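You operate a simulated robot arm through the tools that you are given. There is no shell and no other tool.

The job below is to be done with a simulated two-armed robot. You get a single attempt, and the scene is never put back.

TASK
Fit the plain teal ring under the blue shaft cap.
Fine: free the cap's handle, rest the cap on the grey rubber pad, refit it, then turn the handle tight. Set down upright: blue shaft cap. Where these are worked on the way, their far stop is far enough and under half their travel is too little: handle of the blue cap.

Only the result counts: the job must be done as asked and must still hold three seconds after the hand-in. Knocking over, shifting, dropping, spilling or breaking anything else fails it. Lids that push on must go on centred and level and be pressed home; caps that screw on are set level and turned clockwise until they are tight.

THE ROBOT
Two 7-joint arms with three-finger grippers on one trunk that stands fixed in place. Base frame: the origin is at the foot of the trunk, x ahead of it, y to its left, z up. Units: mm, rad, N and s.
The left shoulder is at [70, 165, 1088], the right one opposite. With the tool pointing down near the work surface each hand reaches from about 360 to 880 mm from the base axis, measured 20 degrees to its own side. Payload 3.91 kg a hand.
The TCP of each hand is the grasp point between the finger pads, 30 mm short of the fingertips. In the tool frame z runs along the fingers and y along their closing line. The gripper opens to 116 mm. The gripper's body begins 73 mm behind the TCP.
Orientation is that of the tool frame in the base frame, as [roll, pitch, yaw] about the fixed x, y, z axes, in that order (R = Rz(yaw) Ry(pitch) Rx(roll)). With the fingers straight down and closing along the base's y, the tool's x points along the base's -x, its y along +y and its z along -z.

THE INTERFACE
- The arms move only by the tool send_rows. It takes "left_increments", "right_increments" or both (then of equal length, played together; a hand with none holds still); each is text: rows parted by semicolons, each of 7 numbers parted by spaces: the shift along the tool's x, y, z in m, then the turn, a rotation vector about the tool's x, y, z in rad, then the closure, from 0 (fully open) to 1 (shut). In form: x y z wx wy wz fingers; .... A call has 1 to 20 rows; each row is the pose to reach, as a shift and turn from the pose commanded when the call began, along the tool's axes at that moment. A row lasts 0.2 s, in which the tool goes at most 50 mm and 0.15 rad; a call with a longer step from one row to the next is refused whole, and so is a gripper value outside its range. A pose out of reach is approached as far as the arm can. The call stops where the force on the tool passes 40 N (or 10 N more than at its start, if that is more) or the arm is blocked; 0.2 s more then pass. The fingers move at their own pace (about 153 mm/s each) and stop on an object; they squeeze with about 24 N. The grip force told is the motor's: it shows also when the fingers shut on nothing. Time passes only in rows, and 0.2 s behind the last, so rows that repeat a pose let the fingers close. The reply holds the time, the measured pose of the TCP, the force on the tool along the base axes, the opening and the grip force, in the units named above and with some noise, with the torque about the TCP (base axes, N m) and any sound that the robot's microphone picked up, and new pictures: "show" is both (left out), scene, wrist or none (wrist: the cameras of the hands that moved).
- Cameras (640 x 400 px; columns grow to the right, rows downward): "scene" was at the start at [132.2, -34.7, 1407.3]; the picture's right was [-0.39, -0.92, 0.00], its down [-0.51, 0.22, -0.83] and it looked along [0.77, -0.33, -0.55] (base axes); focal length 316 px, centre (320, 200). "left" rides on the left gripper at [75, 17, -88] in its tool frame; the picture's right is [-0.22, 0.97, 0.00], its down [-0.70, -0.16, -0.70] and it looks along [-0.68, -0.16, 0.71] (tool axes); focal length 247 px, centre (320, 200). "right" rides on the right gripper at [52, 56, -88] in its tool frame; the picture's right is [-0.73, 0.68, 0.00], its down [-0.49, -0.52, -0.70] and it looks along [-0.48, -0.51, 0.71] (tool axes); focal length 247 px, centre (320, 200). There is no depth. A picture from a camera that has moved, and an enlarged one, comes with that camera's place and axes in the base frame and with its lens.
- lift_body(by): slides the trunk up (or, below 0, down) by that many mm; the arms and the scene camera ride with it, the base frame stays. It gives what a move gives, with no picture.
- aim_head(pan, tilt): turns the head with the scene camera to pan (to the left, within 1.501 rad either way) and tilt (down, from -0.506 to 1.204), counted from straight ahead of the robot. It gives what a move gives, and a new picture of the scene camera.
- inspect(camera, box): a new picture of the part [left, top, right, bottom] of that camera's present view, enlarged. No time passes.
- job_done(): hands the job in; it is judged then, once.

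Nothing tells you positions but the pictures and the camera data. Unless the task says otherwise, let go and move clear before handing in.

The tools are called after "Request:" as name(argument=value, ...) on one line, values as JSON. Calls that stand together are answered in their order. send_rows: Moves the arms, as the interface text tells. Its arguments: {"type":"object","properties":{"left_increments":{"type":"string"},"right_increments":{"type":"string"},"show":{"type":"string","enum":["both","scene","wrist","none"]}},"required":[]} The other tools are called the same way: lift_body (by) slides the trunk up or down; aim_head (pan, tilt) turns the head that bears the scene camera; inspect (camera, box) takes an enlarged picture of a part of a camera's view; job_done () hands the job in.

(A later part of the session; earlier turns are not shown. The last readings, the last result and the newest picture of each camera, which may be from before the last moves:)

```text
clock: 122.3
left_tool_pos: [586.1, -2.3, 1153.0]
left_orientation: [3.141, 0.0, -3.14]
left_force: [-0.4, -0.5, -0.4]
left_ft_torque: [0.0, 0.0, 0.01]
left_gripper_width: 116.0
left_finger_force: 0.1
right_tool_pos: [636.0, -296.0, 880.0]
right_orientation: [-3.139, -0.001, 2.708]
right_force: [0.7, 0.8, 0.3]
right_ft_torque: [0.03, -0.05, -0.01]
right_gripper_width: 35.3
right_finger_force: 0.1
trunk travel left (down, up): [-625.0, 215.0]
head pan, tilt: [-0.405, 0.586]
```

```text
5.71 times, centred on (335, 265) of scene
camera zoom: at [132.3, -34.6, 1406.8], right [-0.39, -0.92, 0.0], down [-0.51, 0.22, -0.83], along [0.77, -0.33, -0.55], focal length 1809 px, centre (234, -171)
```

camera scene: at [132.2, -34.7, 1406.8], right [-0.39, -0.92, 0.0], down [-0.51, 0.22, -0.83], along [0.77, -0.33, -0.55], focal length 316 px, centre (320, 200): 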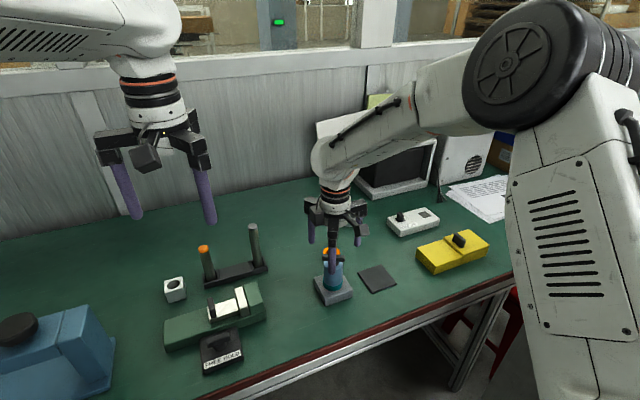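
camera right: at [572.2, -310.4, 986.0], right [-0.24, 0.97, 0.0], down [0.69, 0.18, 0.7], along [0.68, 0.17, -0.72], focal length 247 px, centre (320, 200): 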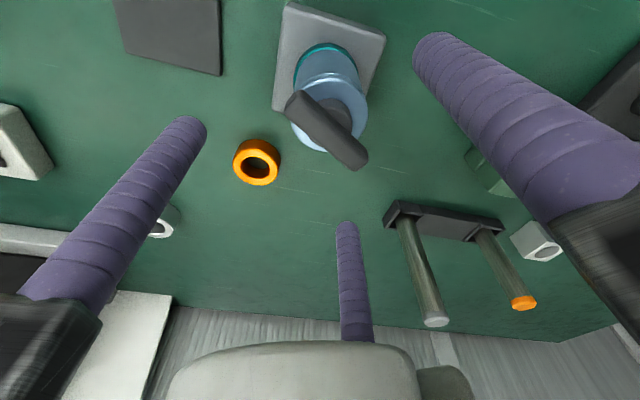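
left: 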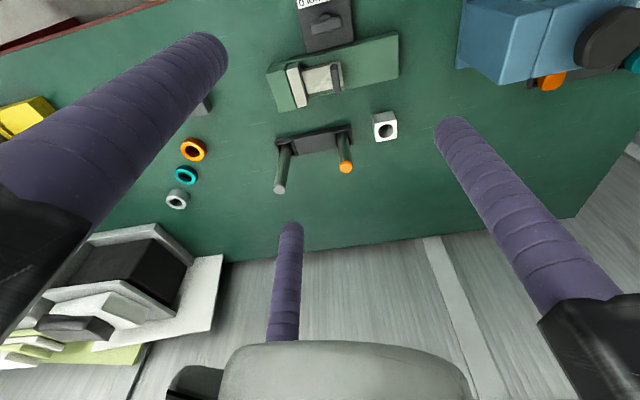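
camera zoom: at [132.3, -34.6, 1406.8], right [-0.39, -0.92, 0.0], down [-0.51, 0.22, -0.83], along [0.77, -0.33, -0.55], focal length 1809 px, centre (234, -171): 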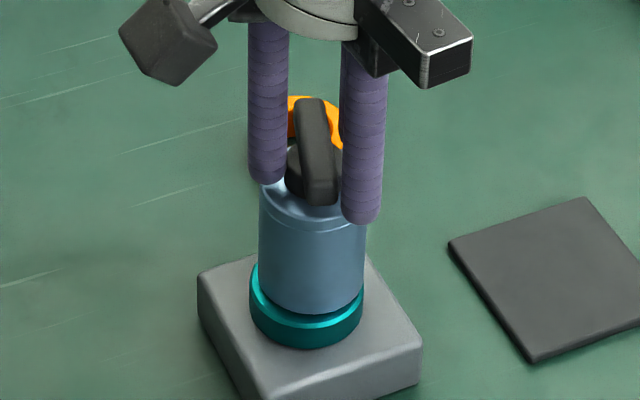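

The handle keeps turning easily. I'll continue clockwise, watching for the torque rise that marks tight.

Request:
send_rows(right_increments="0.00075 0.00004 0.001 0 0 0.1 0.7; 0.00149 0.00015 0.0015 0 0 0.2 0.7; 0.00222 0.00033 0.0015 0 0 0.3 0.7; 0.00292 0.00059 0.0015 0 0 0.4 0.7; 0.0036 0.00092 0.0015 0 0 0.5 0.7; 0.0036 0.00092 0.0015 0 0 0.5 0.7", show="none")

Request:
inspect(camera="right", box=[240, 60, 400, 240])

Request:
inspect(camera="scene", box=[310, 230, 360, 300])

```text
clock: 123.7
left_tool_pos: [586.3, 0.5, 1152.6]
left_orientation: [-3.139, 0.001, -3.14]
left_force: [0.0, -0.1, 1.4]
left_ft_torque: [-0.02, -0.02, -0.01]
left_gripper_width: 115.8
left_finger_force: 0.1
right_tool_pos: [632.7, -291.7, 877.7]
right_orientation: [-3.141, 0.002, 2.21]
right_force: [-2.7, 3.9, -0.6]
right_ft_torque: [-0.43, -0.24, 0.05]
right_gripper_width: 37.4
right_finger_force: 2.9
trunk travel left (down, up): [-625.0, 215.0]
head pan, tilt: [-0.405, 0.586]
```

```text
2.22 times, centred on (320, 150) of right
camera zoom: at [647.0, -215.6, 964.9], right [0.98, -0.18, 0.0], down [-0.13, -0.7, 0.7], along [-0.13, -0.69, -0.71], focal length 549 px, centre (320, 311)
```

zoom: 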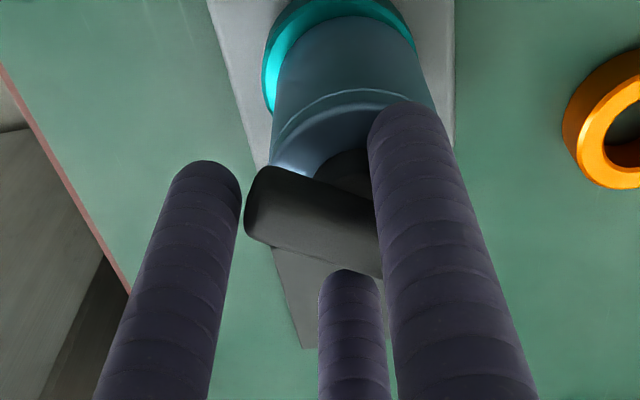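

```text
5.71 times, centred on (335, 265) of scene
camera zoom: at [130.8, -33.0, 1406.9], right [-0.39, -0.92, 0.0], down [-0.51, 0.22, -0.83], along [0.77, -0.33, -0.55], focal length 1809 px, centre (234, -171)
```

zoom: 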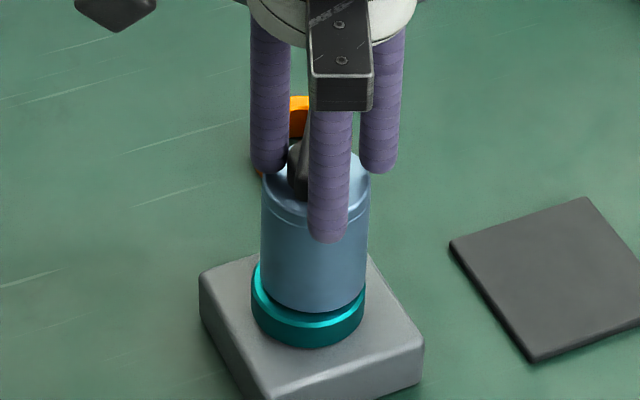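

The bar has stopped following at about 60°: the loose fingers are pushing the cap sideways rather than turning it. I'll open, rise and check the cap before regripping the bar firmly.

Request:
send_rows(right_increments="0 0 0 0 0 0 0.6; 0 0 0 0 0 0 0.4; 0 0 -0.02 0 0 -0.1 0.2; 0 0 -0.05 0 0 -0.2 0; 0 0 -0.08 0 0 -0.3 0; 0 0 -0.08 0 0 -0.42 0; 0 0 -0.08 0 0 -0.42 0", show="none")

Request:
inspect(camera="right", box=[240, 0, 400, 150])

Request:
inspect(camera="scene", box=[315, 240, 355, 300])

```text
clock: 125.3
left_tool_pos: [586.8, -1.9, 1152.7]
left_orientation: [3.14, 0.002, 3.141]
left_force: [-0.7, -0.4, -0.3]
left_ft_torque: [-0.02, 0.0, 0.01]
left_gripper_width: 116.0
left_finger_force: 0.1
right_tool_pos: [633.9, -293.5, 956.5]
right_orientation: [-3.14, 0.0, 2.632]
right_force: [0.8, 0.1, 0.6]
right_ft_torque: [0.0, 0.03, -0.01]
right_gripper_width: 116.2
right_finger_force: 0.1
trunk travel left (down, up): [-625.0, 215.0]
head pan, tilt: [-0.405, 0.586]
```

```text
2.67 times, centred on (320, 75) of right
camera zoom: at [615.8, -217.9, 1043.8], right [0.97, 0.24, 0.0], down [0.17, -0.69, 0.7], along [0.16, -0.68, -0.71], focal length 659 px, centre (320, 533)
```

zoom: 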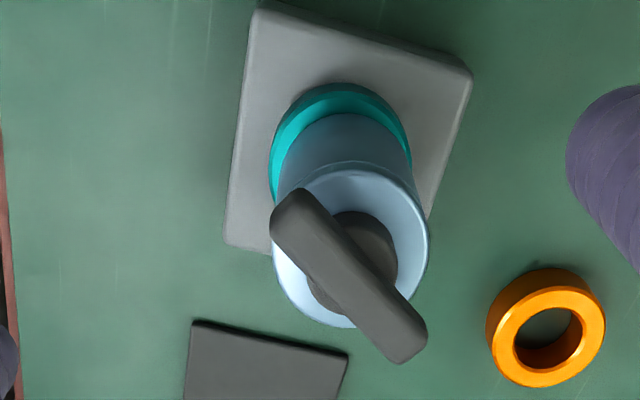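

```text
6.67 times, centred on (335, 270) of scene
camera zoom: at [132.0, -34.3, 1406.8], right [-0.39, -0.92, 0.0], down [-0.51, 0.22, -0.83], along [0.77, -0.33, -0.55], focal length 2110 px, centre (220, -267)
```

zoom: 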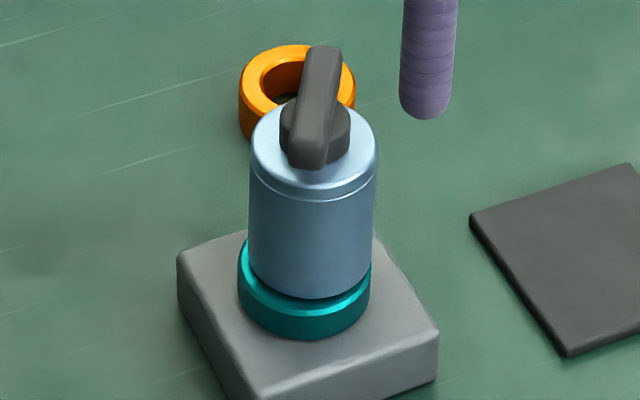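

The cap has been pushed off-centre and may be slightly raised or tilted. I'll look closely from all cameras before touching it again.

Request:
inspect(camera="scene", box=[320, 265, 352, 300])

Request:
inspect(camera="left", box=[100, 0, 300, 160])

Request:
inspect(camera="right", box=[290, 0, 370, 90])

```text
11.43 times, centred on (336, 282) of scene
camera zoom: at [132.0, -34.3, 1406.8], right [-0.39, -0.92, 0.0], down [-0.51, 0.22, -0.83], along [0.77, -0.33, -0.55], focal length 3618 px, centre (137, -743)
```

zoom: 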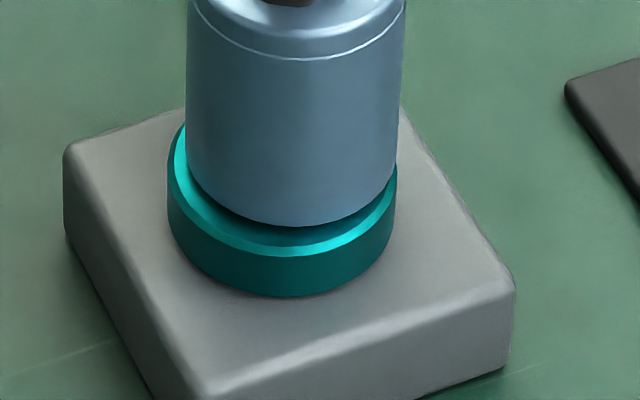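

```text
2.50 times, centred on (200, 80) of left
camera zoom: at [513.0, 15.1, 1241.3], right [0.22, 0.97, 0.0], down [0.7, -0.16, 0.7], along [0.68, -0.16, -0.71], focal length 617 px, centre (620, 500)
```

zoom: 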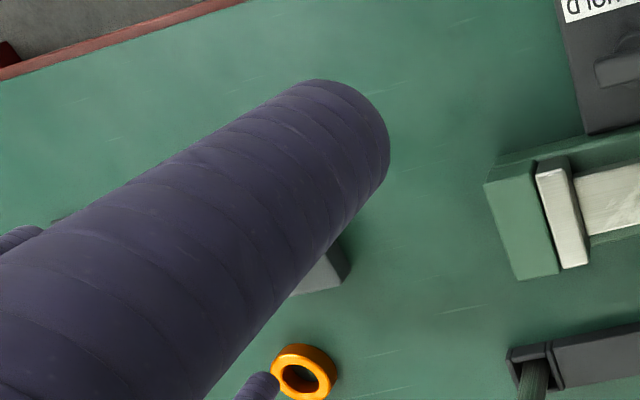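

```text
4.44 times, centred on (330, 45) of right
camera zoom: at [615.8, -217.9, 1043.8], right [0.97, 0.24, 0.0], down [0.17, -0.69, 0.7], along [0.16, -0.68, -0.71], focal length 1098 px, centre (276, 889)
```

zoom: 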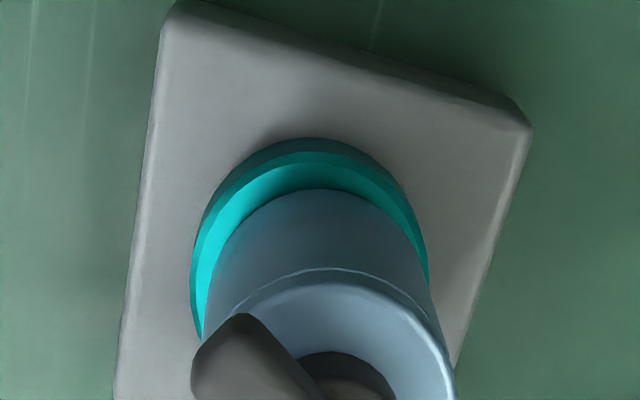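

The cap is cocked about 2° and slightly lifted. I'll take it by the body again, which squares it up, and press it back down onto the ring before turning the handle with a firm grip.

Request:
send_rows(right_increments="-0.0031 0.0069 0 0 0 0 0.1; -0.0031 0.0069 0.03 0 0 0 0.1; -0.0031 0.0069 0.07 0 0 0 0.1; -0.0031 0.0069 0.11 0 0 0 0.1; -0.0031 0.0069 0.13 0 0 0 0.1; -0.0031 0.0069 0.13 0 0 0 0.4; -0.0031 0.0069 0.13 0 0 0 0.5; -0.0031 0.0069 0.13 0 0 0 0.5", show="none")

Request:
inspect(camera="right", box=[240, 20, 420, 220])

Request:
inspect(camera="scene", box=[310, 240, 360, 300])

```text
clock: 127.1
left_tool_pos: [588.1, -2.9, 1152.6]
left_orientation: [3.141, 0.0, -3.142]
left_force: [0.2, -0.1, -0.1]
left_ft_torque: [0.0, 0.0, 0.01]
left_gripper_width: 116.0
left_finger_force: 0.0
right_tool_pos: [638.2, -288.4, 826.3]
right_orientation: [-3.14, -0.002, 2.63]
right_force: [0.2, -0.4, -1.3]
right_ft_torque: [0.03, -0.02, -0.01]
right_gripper_width: 58.2
right_finger_force: 0.3
trunk travel left (down, up): [-625.0, 215.0]
head pan, tilt: [-0.405, 0.586]
```

```text
2.00 times, centred on (330, 120) of right
camera zoom: at [621.7, -213.6, 913.8], right [0.97, 0.24, 0.0], down [0.17, -0.69, 0.7], along [0.16, -0.68, -0.71], focal length 494 px, centre (300, 360)
```

zoom: 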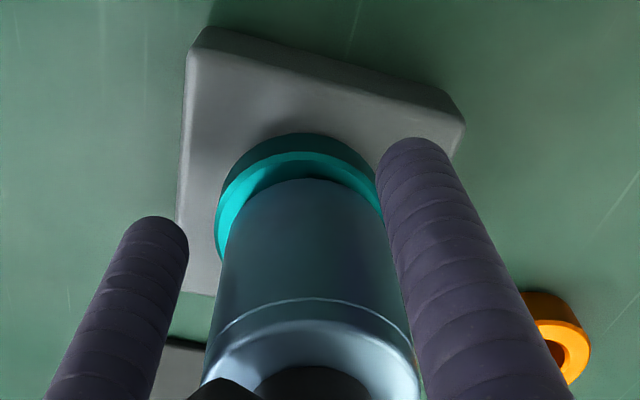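

```text
6.67 times, centred on (335, 270) of scene
camera zoom: at [132.3, -34.8, 1406.8], right [-0.39, -0.92, 0.0], down [-0.51, 0.22, -0.83], along [0.77, -0.33, -0.55], focal length 2110 px, centre (220, -267)
```

zoom: 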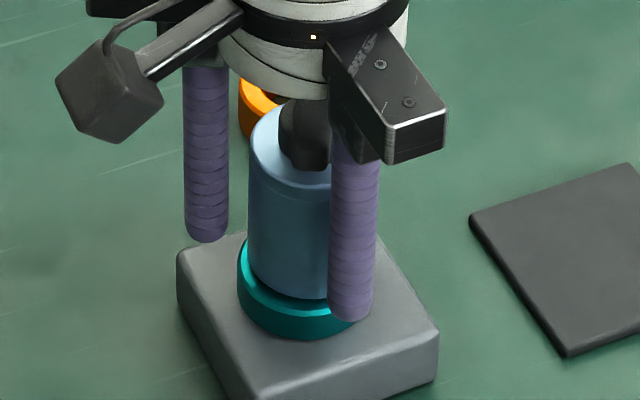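

Request:
send_rows(right_increments="-0.0008 0.0004 0 0 0 0 0.54; -0.0008 0.0004 0 0 0 0 0.57; -0.0008 0.0004 0 0 0 0 0.59; -0.0008 0.0004 0 0 0 0 0.62; -0.0008 0.0004 0 0 0 0 0.62", show="none")

Request:
inspect(camera="scene", box=[310, 240, 360, 300])

```text
clock: 128.3
left_tool_pos: [587.5, -3.2, 1151.2]
left_orientation: [-3.141, 0.0, -3.141]
left_force: [0.3, 0.3, -0.1]
left_ft_torque: [-0.01, 0.0, 0.01]
left_gripper_width: 116.3
left_finger_force: 0.1
right_tool_pos: [640.7, -290.6, 826.9]
right_orientation: [-3.14, 0.001, 2.63]
right_force: [5.5, -11.7, 4.4]
right_ft_torque: [-0.27, -0.21, -0.01]
right_gripper_width: 50.8
right_finger_force: 6.6
trunk travel left (down, up): [-625.0, 215.0]
head pan, tilt: [-0.405, 0.586]
```

```text
6.67 times, centred on (335, 270) of scene
camera zoom: at [132.5, -36.1, 1406.8], right [-0.4, -0.92, 0.0], down [-0.51, 0.22, -0.83], along [0.77, -0.33, -0.55], focal length 2110 px, centre (220, -267)
```

zoom: 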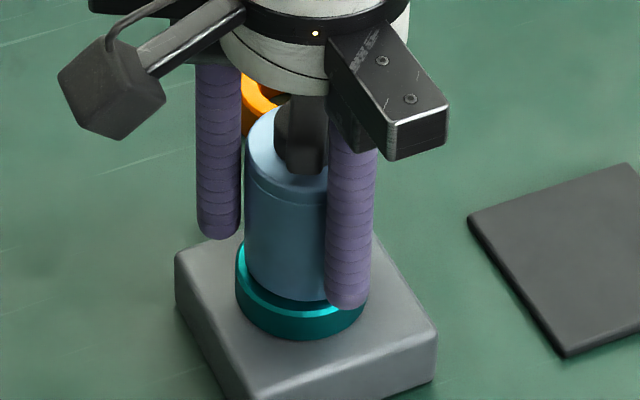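

The closing fingers meet the cap a few millimetres off toward (+x, -y). I'll close fully so the grip centres it, and read the reaction.

Request:
send_rows(right_increments="0 0 0 0 0 0 0.7; 0 0 0 0 0 0 1; 0 0 0 0 0 0 1", show="none")

Request:
inspect(camera="scene", box=[310, 240, 360, 300])

Request:
inspect(camera="right", box=[240, 20, 420, 220])

```text
clock: 129.1
left_tool_pos: [586.8, -2.3, 1152.8]
left_orientation: [3.14, 0.0, 3.141]
left_force: [0.1, -0.5, 0.9]
left_ft_torque: [-0.01, -0.03, 0.02]
left_gripper_width: 115.9
left_finger_force: 0.0
right_tool_pos: [641.4, -289.8, 826.8]
right_orientation: [-3.139, 0.0, 2.63]
right_force: [10.3, -16.7, 7.5]
right_ft_torque: [-0.54, -0.43, -0.05]
right_gripper_width: 48.1
right_finger_force: 23.4
trunk travel left (down, up): [-625.0, 215.0]
head pan, tilt: [-0.405, 0.586]
```

```text
6.67 times, centred on (335, 270) of scene
camera zoom: at [132.7, -36.6, 1406.8], right [-0.4, -0.92, 0.0], down [-0.51, 0.22, -0.83], along [0.77, -0.33, -0.55], focal length 2110 px, centre (220, -267)
```

zoom: 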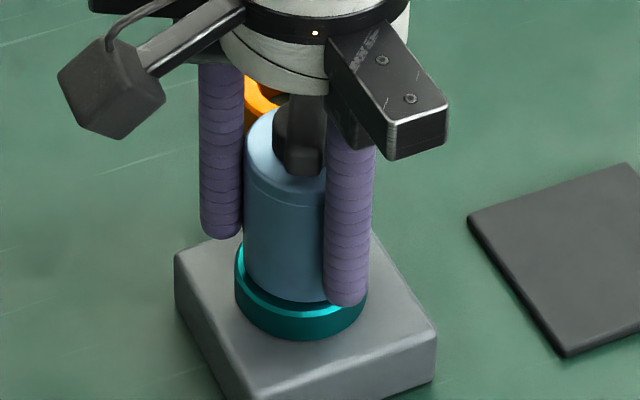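

```text
2.00 times, centred on (330, 120) of right
camera zoom: at [623.1, -216.0, 913.8], right [0.97, 0.23, 0.0], down [0.17, -0.69, 0.7], along [0.16, -0.68, -0.71], focal length 494 px, centre (300, 360)
```

zoom: 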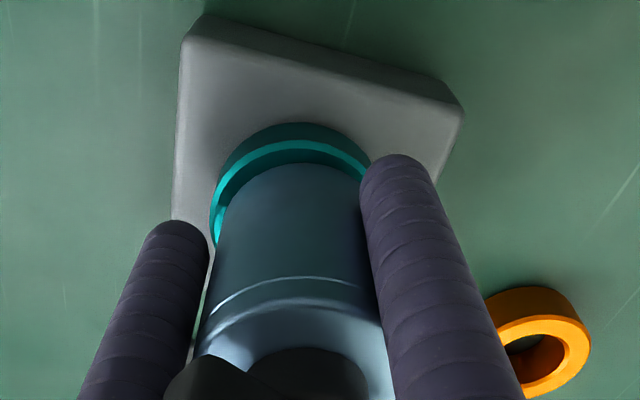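

The grip is on, with about 20 N of side load because my commanded position is off. I'll relax that sideways load first.

Request:
send_rows(right_increments="-0.002 -0.001 0 0 0 0 1; -0.0035 -0.002 0 0 0 0 1; -0.0035 -0.002 0 0 0 0 1", show="none")

Request:
inspect(camera="scene", box=[310, 240, 360, 300])

```text
clock: 129.9
left_tool_pos: [586.5, -1.2, 1152.2]
left_orientation: [-3.141, 0.002, 3.142]
left_force: [0.9, 0.0, 0.4]
left_ft_torque: [0.01, 0.05, -0.01]
left_gripper_width: 115.9
left_finger_force: 0.1
right_tool_pos: [640.9, -290.5, 825.4]
right_orientation: [-3.139, -0.002, 2.63]
right_force: [1.6, -2.4, 1.7]
right_ft_torque: [-0.04, -0.08, 0.01]
right_gripper_width: 47.6
right_finger_force: 24.3
trunk travel left (down, up): [-625.0, 215.0]
head pan, tilt: [-0.405, 0.586]
```

```text
6.67 times, centred on (335, 270) of scene
camera zoom: at [132.2, -34.7, 1406.7], right [-0.39, -0.92, 0.0], down [-0.51, 0.22, -0.83], along [0.77, -0.33, -0.55], focal length 2110 px, centre (220, -267)
```

zoom: 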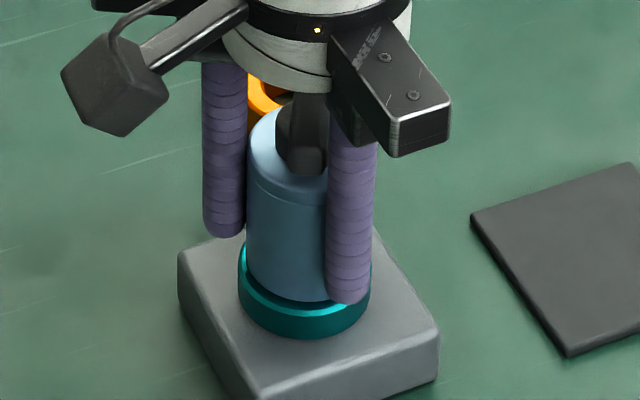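

The side load is gone and the cap is held square. I'll press it down toward the ring.

Request:
send_rows(right_increments="0 0 0.002 0 0 0 1; 0 0 0.004 0 0 0 1; 0 0 0.004 0 0 0 1", show="none")

Request:
inspect(camera="scene", box=[310, 240, 360, 300])

```text
clock: 130.7
left_tool_pos: [583.4, -1.3, 1152.7]
left_orientation: [-3.14, 0.003, 3.141]
left_force: [-0.9, 0.1, -0.2]
left_ft_torque: [0.02, 0.0, -0.01]
left_gripper_width: 116.4
left_finger_force: 0.0
right_tool_pos: [641.5, -290.3, 825.1]
right_orientation: [3.141, 0.003, 2.63]
right_force: [-4.7, 3.2, 18.9]
right_ft_torque: [0.25, 0.24, 0.15]
right_gripper_width: 47.3
right_finger_force: 24.2
trunk travel left (down, up): [-625.0, 215.0]
head pan, tilt: [-0.405, 0.586]
```

```text
6.67 times, centred on (335, 270) of scene
camera zoom: at [129.2, -33.0, 1407.3], right [-0.39, -0.92, 0.0], down [-0.51, 0.22, -0.83], along [0.77, -0.33, -0.55], focal length 2110 px, centre (220, -267)
```

zoom: 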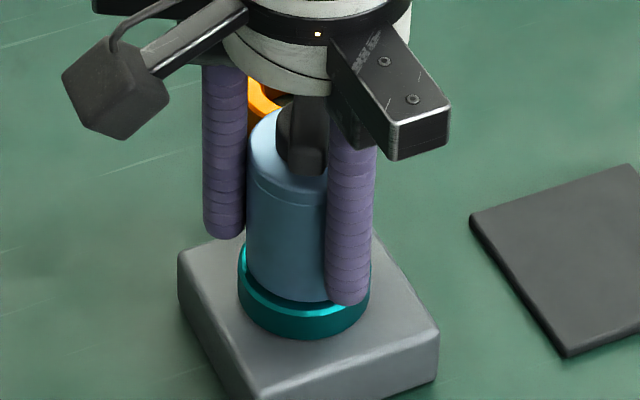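

The cap holds at about 19 N without moving down, so it is jammed or partly clamped. I'll try small twists while pressing.

Request:
send_rows(right_increments="0 0 0 0 0 -0.08 1; 0 0 0 0 0 -0.08 1; 0 0 0 0 0 0.08 1; 0 0 0 0 0 0 1; 0 0 0 0 0 0 1", show="none")

Request:
inspect(camera="scene", box=[320, 265, 352, 300])

```text
refused: row 3 steps farther than a row can; nothing moved
```

```text
11.43 times, centred on (336, 282) of scene
camera zoom: at [129.2, -33.0, 1407.3], right [-0.39, -0.92, 0.0], down [-0.51, 0.22, -0.83], along [0.77, -0.33, -0.55], focal length 3618 px, centre (137, -743)
```

zoom: 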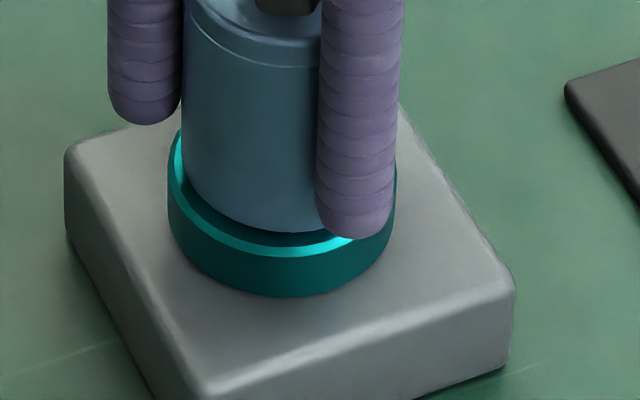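

Request:
send_rows(right_increments="0 0 0.001 0 0 -0.08 1; 0 0 0.001 0 0 0 1; 0 0 0.001 0 0 0.08 1; 0 0 0.001 0 0 0 1; 0 0 0.001 0 0 0 1", show="none")

Request:
inspect(camera="scene", box=[320, 265, 352, 300])

```text
clock: 131.9
left_tool_pos: [585.8, 0.5, 1153.0]
left_orientation: [-3.14, 0.0, -3.142]
left_force: [-0.9, 0.0, 0.1]
left_ft_torque: [0.03, 0.02, 0.01]
left_gripper_width: 116.3
left_finger_force: 0.0
right_tool_pos: [641.5, -290.3, 821.0]
right_orientation: [-3.138, -0.003, 2.632]
right_force: [-1.9, 7.3, 3.2]
right_ft_torque: [0.3, -0.05, -0.06]
right_gripper_width: 46.7
right_finger_force: 23.8
trunk travel left (down, up): [-625.0, 215.0]
head pan, tilt: [-0.405, 0.586]
```

```text
11.43 times, centred on (336, 282) of scene
camera zoom: at [131.6, -33.5, 1406.8], right [-0.39, -0.92, 0.0], down [-0.51, 0.22, -0.83], along [0.77, -0.33, -0.55], focal length 3618 px, centre (137, -743)
```

zoom: 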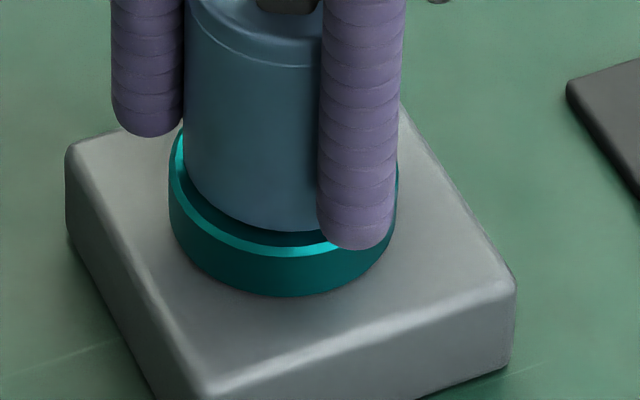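

Triangulating the bar before and after shows the cap is not raised, only shifted and tilted sideways by the loose-finger turning. That also suggests the handle's travel is about 90° and it reached its clockwise stop. I'll release and look at its pose now.

Request:
send_rows(right_increments="0 0 0 0 0 0 0.55; 0 0 0 0 0 0 0.4; 0 0 0 0 0 0 0.2; 0 0 -0.04 0 0 0 0.1; 0 0 -0.08 0 0 0 0; 0 0 -0.12 0 0 0 0; 0 0 -0.15 0 0 0 0; 0 0 -0.15 0 0 0 0", show="none")

Request:
inspect(camera="right", box=[240, 0, 400, 150])

Request:
inspect(camera="scene", box=[315, 240, 355, 300])

```text
clock: 133.7
left_tool_pos: [587.9, -1.6, 1151.3]
left_orientation: [3.141, 0.0, 3.14]
left_force: [0.3, -0.3, 0.6]
left_ft_torque: [0.0, 0.01, 0.02]
left_gripper_width: 115.9
left_finger_force: 0.1
right_tool_pos: [644.0, -291.0, 971.4]
right_orientation: [-3.14, -0.002, 2.631]
right_force: [0.3, -0.8, 0.2]
right_ft_torque: [0.02, 0.02, -0.02]
right_gripper_width: 115.7
right_finger_force: 0.1
trunk travel left (down, up): [-625.0, 215.0]
head pan, tilt: [-0.405, 0.586]
```

```text
2.67 times, centred on (320, 75) of right
camera zoom: at [626.1, -216.0, 1059.0], right [0.97, 0.24, 0.0], down [0.17, -0.69, 0.7], along [0.16, -0.68, -0.71], focal length 659 px, centre (320, 533)
```

zoom: 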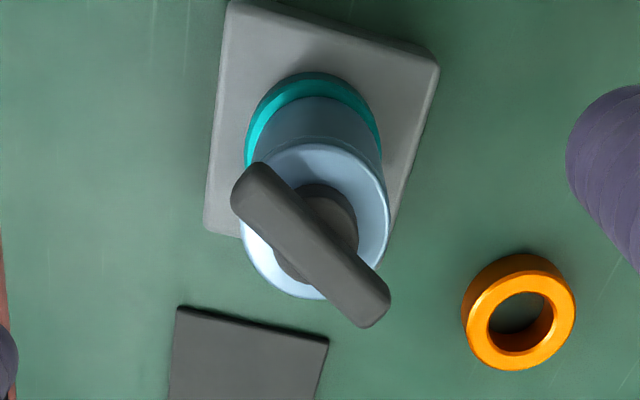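

```text
6.67 times, centred on (335, 270) of scene
camera zoom: at [133.0, -34.9, 1406.7], right [-0.39, -0.92, 0.0], down [-0.51, 0.22, -0.83], along [0.77, -0.33, -0.55], focal length 2110 px, centre (220, -267)
```

zoom: 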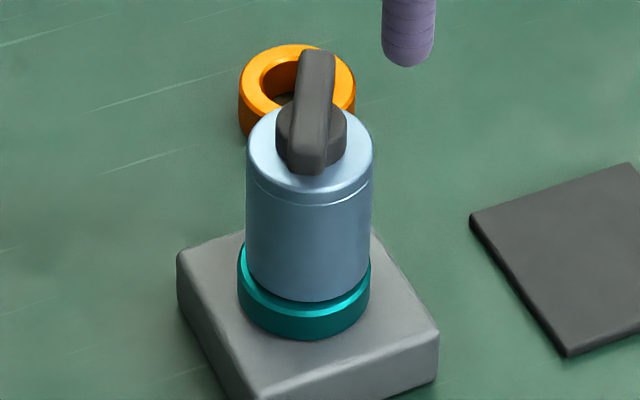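

The cap now stands upright and well centred, with the bar at about 60°. I'll grip the bar firmly, aligned with it this time, and test whether it turns further or is already tight.

Request:
send_rows(right_increments="0.0032 -0.0081 0 0 0 0 0; 0.0032 -0.0081 0.03 0 0 0 0; 0.0032 -0.0081 0.06 0 0 0 0; 0.0032 -0.0081 0.085 0 0 0 0; 0.0032 -0.0081 0.0925 0 0 0 0; 0.0032 -0.0081 0.0925 0 0 0 0.5; 0.0032 -0.0081 0.0925 0 0 0 0.68; 0.0032 -0.0081 0.0925 0 0 0 0.68", show="none")

Request:
inspect(camera="right", box=[240, 60, 400, 240])

Request:
inspect(camera="scene", box=[310, 230, 360, 300])

```text
clock: 135.5
left_tool_pos: [587.3, -2.0, 1153.0]
left_orientation: [-3.141, 0.0, 3.141]
left_force: [-0.2, 0.2, -0.5]
left_ft_torque: [0.03, 0.04, 0.03]
left_gripper_width: 116.0
left_finger_force: 0.2
right_tool_pos: [634.7, -296.2, 880.3]
right_orientation: [-3.14, -0.001, 2.629]
right_force: [1.9, 4.5, 0.5]
right_ft_torque: [0.14, 0.0, 0.03]
right_gripper_width: 39.3
right_finger_force: 2.6
trunk travel left (down, up): [-625.0, 215.0]
head pan, tilt: [-0.405, 0.586]
```

```text
2.22 times, centred on (320, 150) of right
camera zoom: at [617.5, -221.7, 967.3], right [0.97, 0.24, 0.0], down [0.17, -0.69, 0.7], along [0.16, -0.68, -0.71], focal length 549 px, centre (320, 311)
```

zoom: 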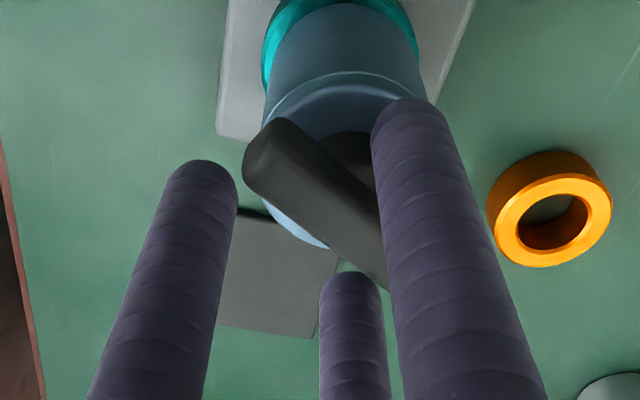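

```text
5.71 times, centred on (335, 265) of scene
camera zoom: at [132.4, -34.0, 1406.8], right [-0.39, -0.92, 0.0], down [-0.51, 0.22, -0.83], along [0.77, -0.33, -0.55], focal length 1809 px, centre (234, -171)
```

zoom: 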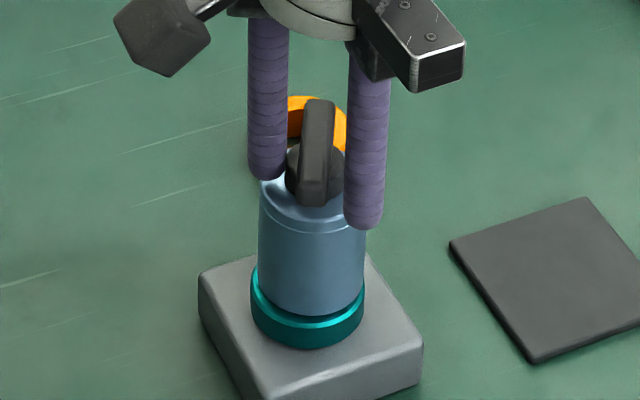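

The middle finger touched first, so the hand sits about 4 mm too far to one side. I'll shift it along the closing direction and then close firmly.

Request:
send_rows(right_increments="0 0.004 0.001 0 0 0 0.68; 0 0.004 0.001 0 0 0 0.72; 0 0.004 0.001 0 0 0 0.74", show="none")

Request:
send_rows(right_increments="0 0 0 0 0 0 0.8; 0 0 0 0 0 0 1; 0 0 0 0 0 0 1", show="none")

Request:
inspect(camera="right", box=[240, 60, 400, 240])

Request:
inspect(camera="scene", box=[310, 230, 360, 300])

```text
clock: 136.3
left_tool_pos: [585.0, -1.2, 1152.9]
left_orientation: [-3.14, 0.0, -3.141]
left_force: [0.6, 0.8, 0.2]
left_ft_torque: [-0.01, -0.01, -0.01]
left_gripper_width: 116.0
left_finger_force: 0.1
right_tool_pos: [637.1, -293.9, 878.8]
right_orientation: [-3.14, 0.0, 2.63]
right_force: [2.6, 4.6, 3.1]
right_ft_torque: [0.13, 0.0, -0.01]
right_gripper_width: 32.7
right_finger_force: 2.1
trunk travel left (down, up): [-625.0, 215.0]
head pan, tilt: [-0.405, 0.586]
```

```text
clock: 137.1
left_tool_pos: [587.3, -1.9, 1153.3]
left_orientation: [3.141, 0.0, -3.14]
left_force: [0.7, -0.4, 0.3]
left_ft_torque: [0.01, 0.02, -0.02]
left_gripper_width: 115.7
left_finger_force: 0.0
right_tool_pos: [638.1, -293.6, 878.0]
right_orientation: [-3.14, 0.0, 2.631]
right_force: [2.5, 6.2, 2.4]
right_ft_torque: [0.48, -0.26, 0.02]
right_gripper_width: 30.6
right_finger_force: 24.2
trunk travel left (down, up): [-625.0, 215.0]
head pan, tilt: [-0.405, 0.586]
```

```text
2.22 times, centred on (320, 150) of right
camera zoom: at [619.6, -219.2, 966.4], right [0.97, 0.24, 0.0], down [0.17, -0.69, 0.7], along [0.16, -0.68, -0.71], focal length 549 px, centre (320, 311)
```

zoom: 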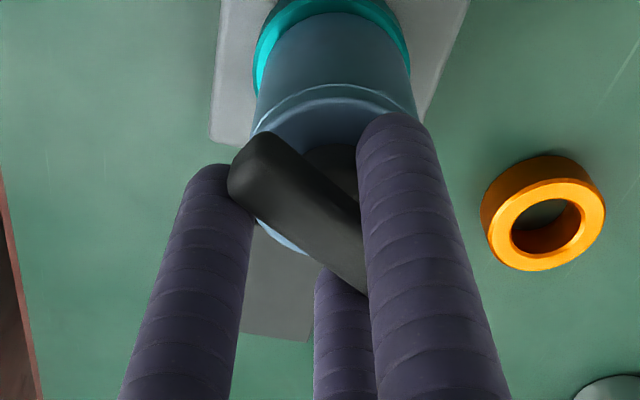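

```text
5.71 times, centred on (335, 265) of scene
camera zoom: at [132.4, -33.6, 1406.8], right [-0.39, -0.92, 0.0], down [-0.51, 0.22, -0.83], along [0.77, -0.33, -0.55], focal length 1809 px, centre (234, -171)
```

zoom: 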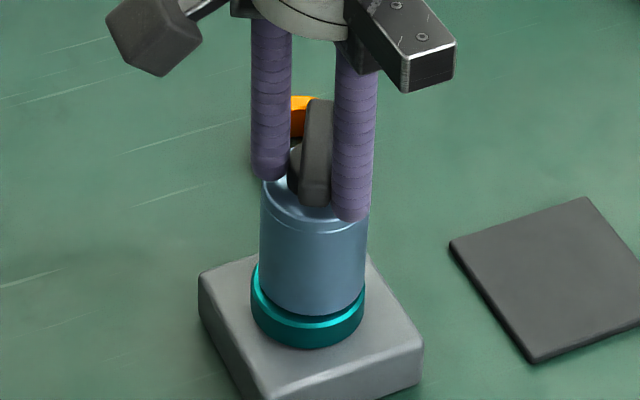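

The bar is firmly gripped. I'll relax the residual side load and test with a 2 mm lift whether the cap is locked to the shaft.

Request:
send_rows(right_increments="0 0.0012 0 0 0 0 1; 0 0.0012 0 0 0 0 1", show="none")

Request:
send_rows(right_increments="0 0 -0.001 0 0 0 1; 0 0 -0.0025 0 0 0 1; 0 0 -0.0025 0 0 0 1", show="none")

Request:
inspect(camera="scene", box=[320, 265, 352, 300])

```text
clock: 137.7
left_tool_pos: [587.1, -2.9, 1152.1]
left_orientation: [3.141, -0.001, -3.141]
left_force: [1.2, -0.1, -0.8]
left_ft_torque: [0.0, 0.01, -0.02]
left_gripper_width: 116.0
left_finger_force: 0.1
right_tool_pos: [637.4, -294.2, 880.5]
right_orientation: [-3.137, -0.001, 2.63]
right_force: [1.3, 0.8, 4.6]
right_ft_torque: [0.2, -0.18, 0.0]
right_gripper_width: 30.6
right_finger_force: 23.8
trunk travel left (down, up): [-625.0, 215.0]
head pan, tilt: [-0.405, 0.586]
```

```text
clock: 138.5
left_tool_pos: [589.1, -2.9, 1151.6]
left_orientation: [3.141, -0.001, 3.141]
left_force: [-0.8, -0.1, 0.6]
left_ft_torque: [0.01, 0.0, -0.02]
left_gripper_width: 115.7
left_finger_force: 0.2
right_tool_pos: [638.6, -293.3, 878.7]
right_orientation: [-3.138, -0.006, 2.631]
right_force: [2.1, 1.0, -9.8]
right_ft_torque: [0.08, -0.21, 0.01]
right_gripper_width: 30.4
right_finger_force: 24.5
trunk travel left (down, up): [-625.0, 215.0]
head pan, tilt: [-0.405, 0.586]
```

```text
11.43 times, centred on (336, 282) of scene
camera zoom: at [134.2, -35.4, 1406.4], right [-0.39, -0.92, 0.0], down [-0.51, 0.22, -0.83], along [0.76, -0.33, -0.55], focal length 3618 px, centre (137, -743)
```

zoom: 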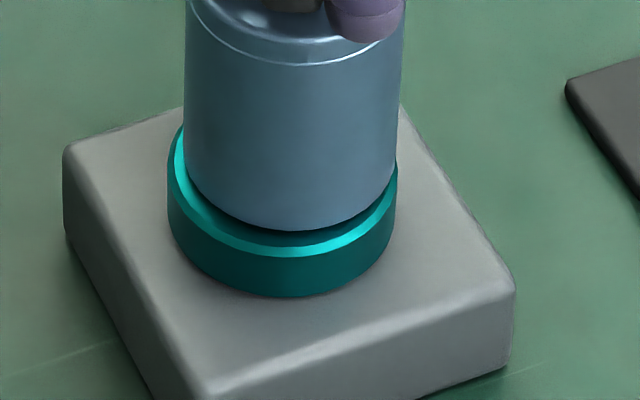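

Lifting meets 10 N of resistance, so the cap is locked on the shaft. Now I'll check whether the handle still turns clockwise or has hit its tight stop.

Request:
send_rows(right_increments="0 0 0.0022 0 0 0 1; 0.0006 0 0.0022 0 0 0.08 1; 0.0011 0.0001 0.0022 0 0 0.15 1; 0.0011 0.0001 0.0022 0 0 0.15 1", show="none")

Request:
inspect(camera="right", box=[240, 60, 400, 240])

Request:
inspect(camera="scene", box=[310, 230, 360, 300])

```text
clock: 139.5
left_tool_pos: [587.3, -2.3, 1153.4]
left_orientation: [3.141, 0.0, 3.141]
left_force: [-0.1, 1.0, -0.6]
left_ft_torque: [-0.03, -0.01, -0.01]
left_gripper_width: 115.7
left_finger_force: 0.1
right_tool_pos: [637.6, -292.6, 878.5]
right_orientation: [-3.141, 0.002, 2.48]
right_force: [0.3, 1.2, 3.3]
right_ft_torque: [0.27, -0.02, 0.35]
right_gripper_width: 30.4
right_finger_force: 23.6
trunk travel left (down, up): [-625.0, 215.0]
head pan, tilt: [-0.405, 0.586]
```

```text
2.22 times, centred on (320, 150) of right
camera zoom: at [631.1, -215.6, 966.6], right [1.0, 0.09, 0.0], down [0.06, -0.71, 0.7], along [0.06, -0.7, -0.71], focal length 549 px, centre (320, 311)
```

zoom: 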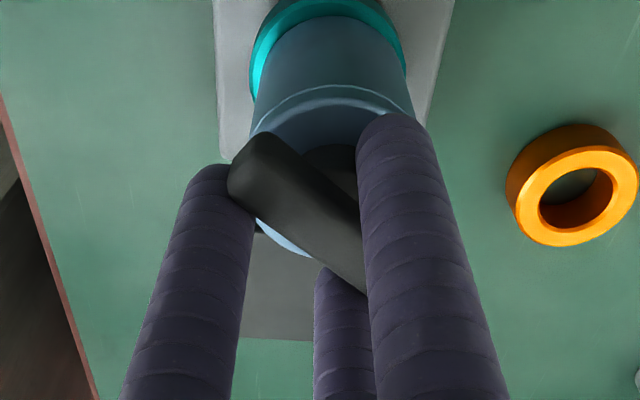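

```text
5.71 times, centred on (335, 265) of scene
camera zoom: at [131.7, -34.3, 1407.0], right [-0.39, -0.92, 0.0], down [-0.51, 0.22, -0.83], along [0.77, -0.33, -0.55], focal length 1809 px, centre (234, -171)
```

zoom: 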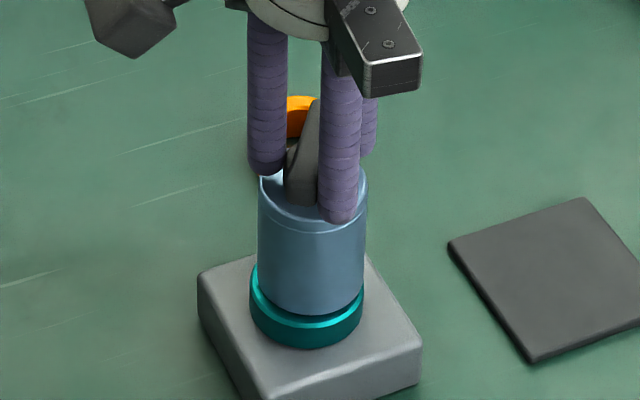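

The bar turned a further 0.15 rad with the hand, now against 0.35 N·m, so it is tightening. I'll continue clockwise with this firm grip.

Request:
send_rows(right_increments="0.00075 0 0 0 0 0.1 1; 0.00149 0.00015 0 0 0 0.2 1; 0.00149 0.00015 0 0 0 0.2 1", show="none")

Request:
inspect(camera="right", box=[240, 60, 400, 240])

Request:
inspect(camera="scene", box=[310, 230, 360, 300])

```text
clock: 140.3
left_tool_pos: [586.5, -1.8, 1152.7]
left_orientation: [-3.141, -0.001, -3.141]
left_force: [0.6, 0.0, -0.5]
left_ft_torque: [0.02, 0.0, 0.01]
left_gripper_width: 116.0
left_finger_force: 0.1
right_tool_pos: [636.8, -291.0, 879.8]
right_orientation: [3.141, 0.001, 2.279]
right_force: [5.3, -1.3, 7.3]
right_ft_torque: [0.0, -0.51, 0.8]
right_gripper_width: 30.9
right_finger_force: 23.7
trunk travel left (down, up): [-625.0, 215.0]
head pan, tilt: [-0.405, 0.586]
```

```text
2.22 times, centred on (320, 150) of right
camera zoom: at [645.7, -214.4, 966.3], right [0.99, -0.11, 0.0], down [-0.08, -0.71, 0.7], along [-0.08, -0.7, -0.71], focal length 549 px, centre (320, 311)
```

zoom: 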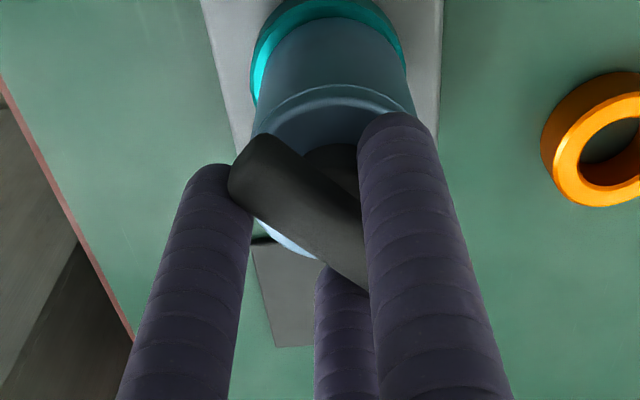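

```text
5.71 times, centred on (335, 265) of scene
camera zoom: at [132.1, -34.6, 1406.9], right [-0.39, -0.92, 0.0], down [-0.51, 0.22, -0.83], along [0.77, -0.33, -0.55], focal length 1809 px, centre (234, -171)
```

zoom: 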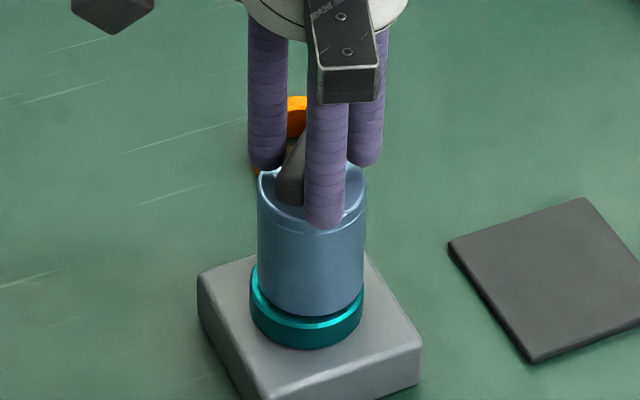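

Torque has risen to 0.8 N·m and is growing like a spring, so the handle is against its tight stop. I'll back the hand off in steps and read the torque to confirm it is elastic.

Request:
send_rows(right_increments="-0.00075 0 0 0 0 -0.1 1; -0.0015 0.0001 0 0 0 -0.2 1; -0.0015 0.0001 0 0 0 -0.2 1", show="none")

Request:
send_rows(right_increments="-0.00075 0 0 0 0 -0.1 1; -0.0011 0.0001 0 0 0 -0.15 1; -0.0011 0.0001 0 0 0 -0.15 1", show="none")

Request:
inspect(camera="right", box=[240, 60, 400, 240])

```text
clock: 141.1
left_tool_pos: [585.5, -1.2, 1152.7]
left_orientation: [-3.14, 0.002, 3.141]
left_force: [0.0, -0.4, 0.3]
left_ft_torque: [0.03, 0.01, -0.02]
left_gripper_width: 115.8
left_finger_force: 0.0
right_tool_pos: [636.7, -291.9, 879.2]
right_orientation: [-3.14, 0.0, 2.483]
right_force: [0.4, 2.6, 9.2]
right_ft_torque: [0.34, -0.06, 0.03]
right_gripper_width: 30.3
right_finger_force: 23.8
trunk travel left (down, up): [-625.0, 215.0]
head pan, tilt: [-0.405, 0.586]
```

```text
clock: 141.9
left_tool_pos: [586.4, -1.3, 1152.0]
left_orientation: [-3.14, 0.003, -3.14]
left_force: [0.1, -0.1, -0.4]
left_ft_torque: [-0.02, 0.02, -0.01]
left_gripper_width: 116.1
left_finger_force: 0.1
right_tool_pos: [636.3, -292.1, 879.3]
right_orientation: [-3.14, -0.001, 2.632]
right_force: [-4.6, 5.5, 3.5]
right_ft_torque: [0.55, 0.36, 0.03]
right_gripper_width: 30.0
right_finger_force: 23.7
trunk travel left (down, up): [-625.0, 215.0]
head pan, tilt: [-0.405, 0.586]
```

```text
2.22 times, centred on (320, 150) of right
camera zoom: at [619.6, -217.3, 966.3], right [0.97, 0.24, 0.0], down [0.17, -0.69, 0.7], along [0.16, -0.68, -0.71], focal length 549 px, centre (320, 311)
```

zoom: 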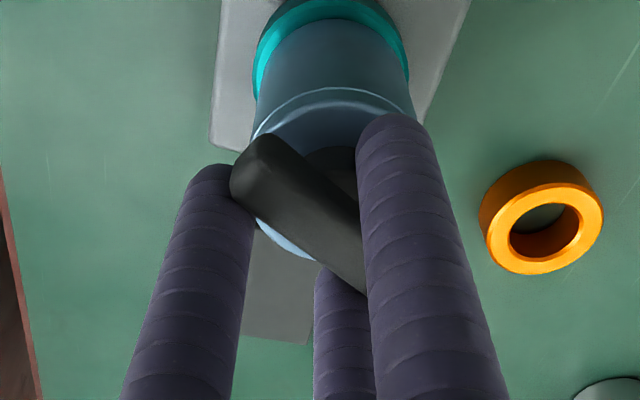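

Backing off dropped the torque to zero with no reverse resistance, so the stop lies around 50–40° and I've slightly loosened it. I'll retighten to a firm torque, release straight away, and then inspect from a low angle.

Request:
send_rows(right_increments="0.0008 0 0.0005 0 0 0.12 1; 0.0017 0.0002 0.001 0 0 0.24 1; 0.0024 0.0004 0.001 0 0 0.34 1; 0.0024 0.0004 0.001 0 0 0.34 1", show="none")

Request:
inspect(camera="right", box=[240, 60, 400, 240])

```text
clock: 142.9
left_tool_pos: [586.9, -1.8, 1154.3]
left_orientation: [-3.14, 0.0, -3.141]
left_force: [0.2, -0.9, 0.8]
left_ft_torque: [0.0, 0.03, 0.0]
left_gripper_width: 115.9
left_finger_force: 0.0
right_tool_pos: [636.5, -291.2, 878.8]
right_orientation: [-3.141, 0.002, 2.287]
right_force: [1.7, 3.3, 7.7]
right_ft_torque: [0.46, -0.11, 0.77]
right_gripper_width: 30.2
right_finger_force: 24.5
trunk travel left (down, up): [-625.0, 215.0]
head pan, tilt: [-0.405, 0.586]
```

```text
2.22 times, centred on (320, 150) of right
camera zoom: at [645.1, -214.4, 966.2], right [0.99, -0.1, 0.0], down [-0.07, -0.71, 0.7], along [-0.07, -0.7, -0.71], focal length 549 px, centre (320, 311)
```

zoom: 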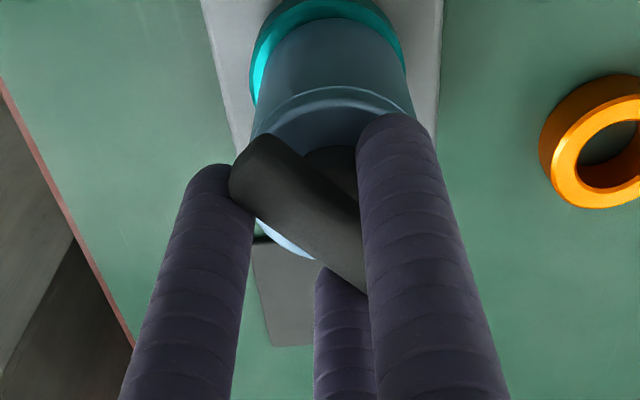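

Request:
send_rows(right_increments="0.00075 0 0 0 0 0.1 1; 0.00112 0.0001 0 0 0 0.15 1; 0.00112 0.0001 0 0 0 0.15 1", show="none")

Request:
inspect(camera="right", box=[240, 60, 400, 240])

Request:
inspect(camera="scene", box=[310, 230, 360, 300])

```text
clock: 143.7
left_tool_pos: [585.5, -1.5, 1153.8]
left_orientation: [3.141, 0.001, 3.141]
left_force: [0.6, 0.4, 0.0]
left_ft_torque: [0.01, -0.01, -0.03]
left_gripper_width: 115.8
left_finger_force: 0.0
right_tool_pos: [636.6, -290.3, 879.2]
right_orientation: [3.141, 0.002, 2.137]
right_force: [4.6, -1.5, 12.9]
right_ft_torque: [0.13, -0.47, 0.89]
right_gripper_width: 31.8
right_finger_force: 24.1
trunk travel left (down, up): [-625.0, 215.0]
head pan, tilt: [-0.405, 0.586]
```

```text
2.22 times, centred on (320, 150) of right
camera zoom: at [655.6, -216.3, 966.1], right [0.97, -0.25, 0.0], down [-0.18, -0.69, 0.7], along [-0.17, -0.68, -0.71], focal length 549 px, centre (320, 311)
```

zoom: 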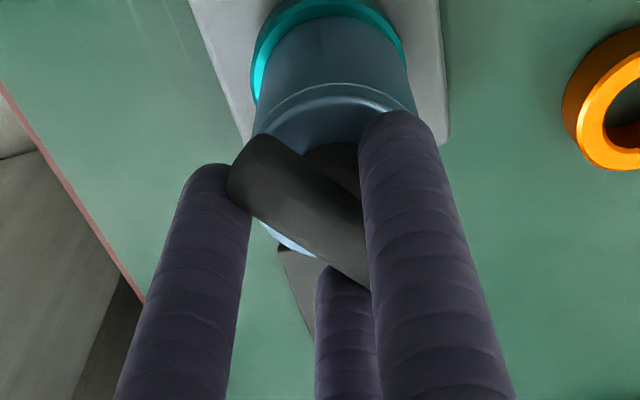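

```text
5.71 times, centred on (335, 265) of scene
camera zoom: at [131.2, -34.3, 1407.0], right [-0.4, -0.92, 0.0], down [-0.51, 0.22, -0.83], along [0.77, -0.33, -0.55], focal length 1809 px, centre (234, -171)
```

zoom: 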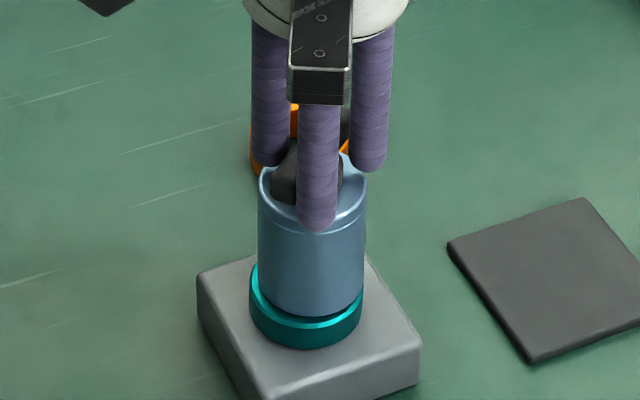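

Torque saturates near 0.9 N·m and the bar stays at about 41° while the fingers begin to slip, so the handle is tight. I'll open without rotating and rise away.

Request:
send_rows(right_increments="0 0 0 0 0 0 0.7; 0 0 0 0 0 0 0.5; 0 0 0 0 0 0 0.2; 0 0 0 0 0 0 0; 0 0 -0.04 0 0 0 0; 0 0 -0.08 0 0 0.1 0; 0 0 -0.1 0 0 0 0; 0 0 -0.1 0 0 -0.1 0; 0 0 -0.1 0 0 -0.1 0", show="none")

Request:
inspect(camera="right", box=[240, 0, 400, 150])

Request:
inspect(camera="scene", box=[315, 240, 355, 300])

Request:
inspect(camera="scene", box=[320, 265, 352, 300])

```text
clock: 145.7
left_tool_pos: [587.7, -1.1, 1151.5]
left_orientation: [3.14, 0.001, 3.141]
left_force: [-0.2, 0.2, 1.3]
left_ft_torque: [0.01, 0.0, -0.01]
left_gripper_width: 116.0
left_finger_force: 0.0
right_tool_pos: [635.1, -290.3, 979.5]
right_orientation: [-3.14, -0.001, 2.24]
right_force: [-0.5, -1.4, 0.0]
right_ft_torque: [-0.02, -0.01, 0.01]
right_gripper_width: 116.3
right_finger_force: 0.0
trunk travel left (down, up): [-625.0, 215.0]
head pan, tilt: [-0.405, 0.586]
```

```text
2.67 times, centred on (320, 75) of right
camera zoom: at [647.4, -214.3, 1066.4], right [0.99, -0.15, 0.0], down [-0.11, -0.71, 0.7], along [-0.11, -0.69, -0.71], focal length 659 px, centre (320, 533)
```

zoom: 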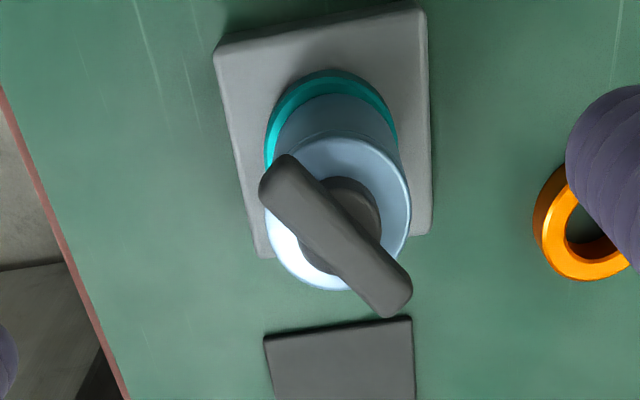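

```text
6.67 times, centred on (335, 270) of scene
camera zoom: at [132.3, -34.4, 1406.8], right [-0.39, -0.92, 0.0], down [-0.51, 0.22, -0.83], along [0.77, -0.33, -0.55], focal length 2110 px, centre (220, -267)
```

zoom: 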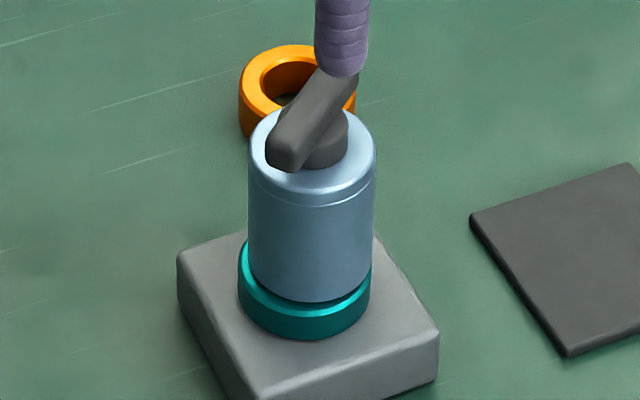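

```text
11.43 times, centred on (336, 282) of scene
camera zoom: at [132.3, -34.4, 1406.8], right [-0.39, -0.92, 0.0], down [-0.51, 0.22, -0.83], along [0.77, -0.33, -0.55], focal length 3618 px, centre (137, -743)
```

zoom: 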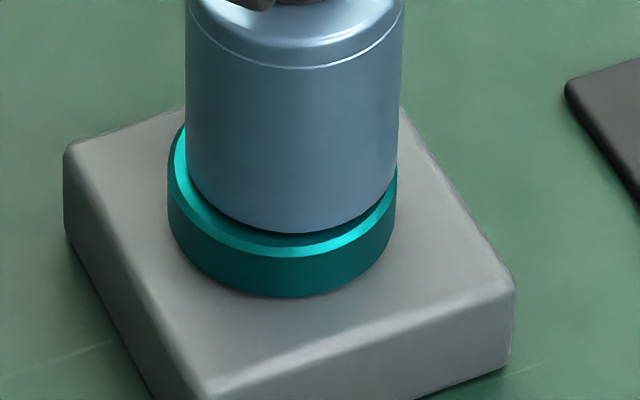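

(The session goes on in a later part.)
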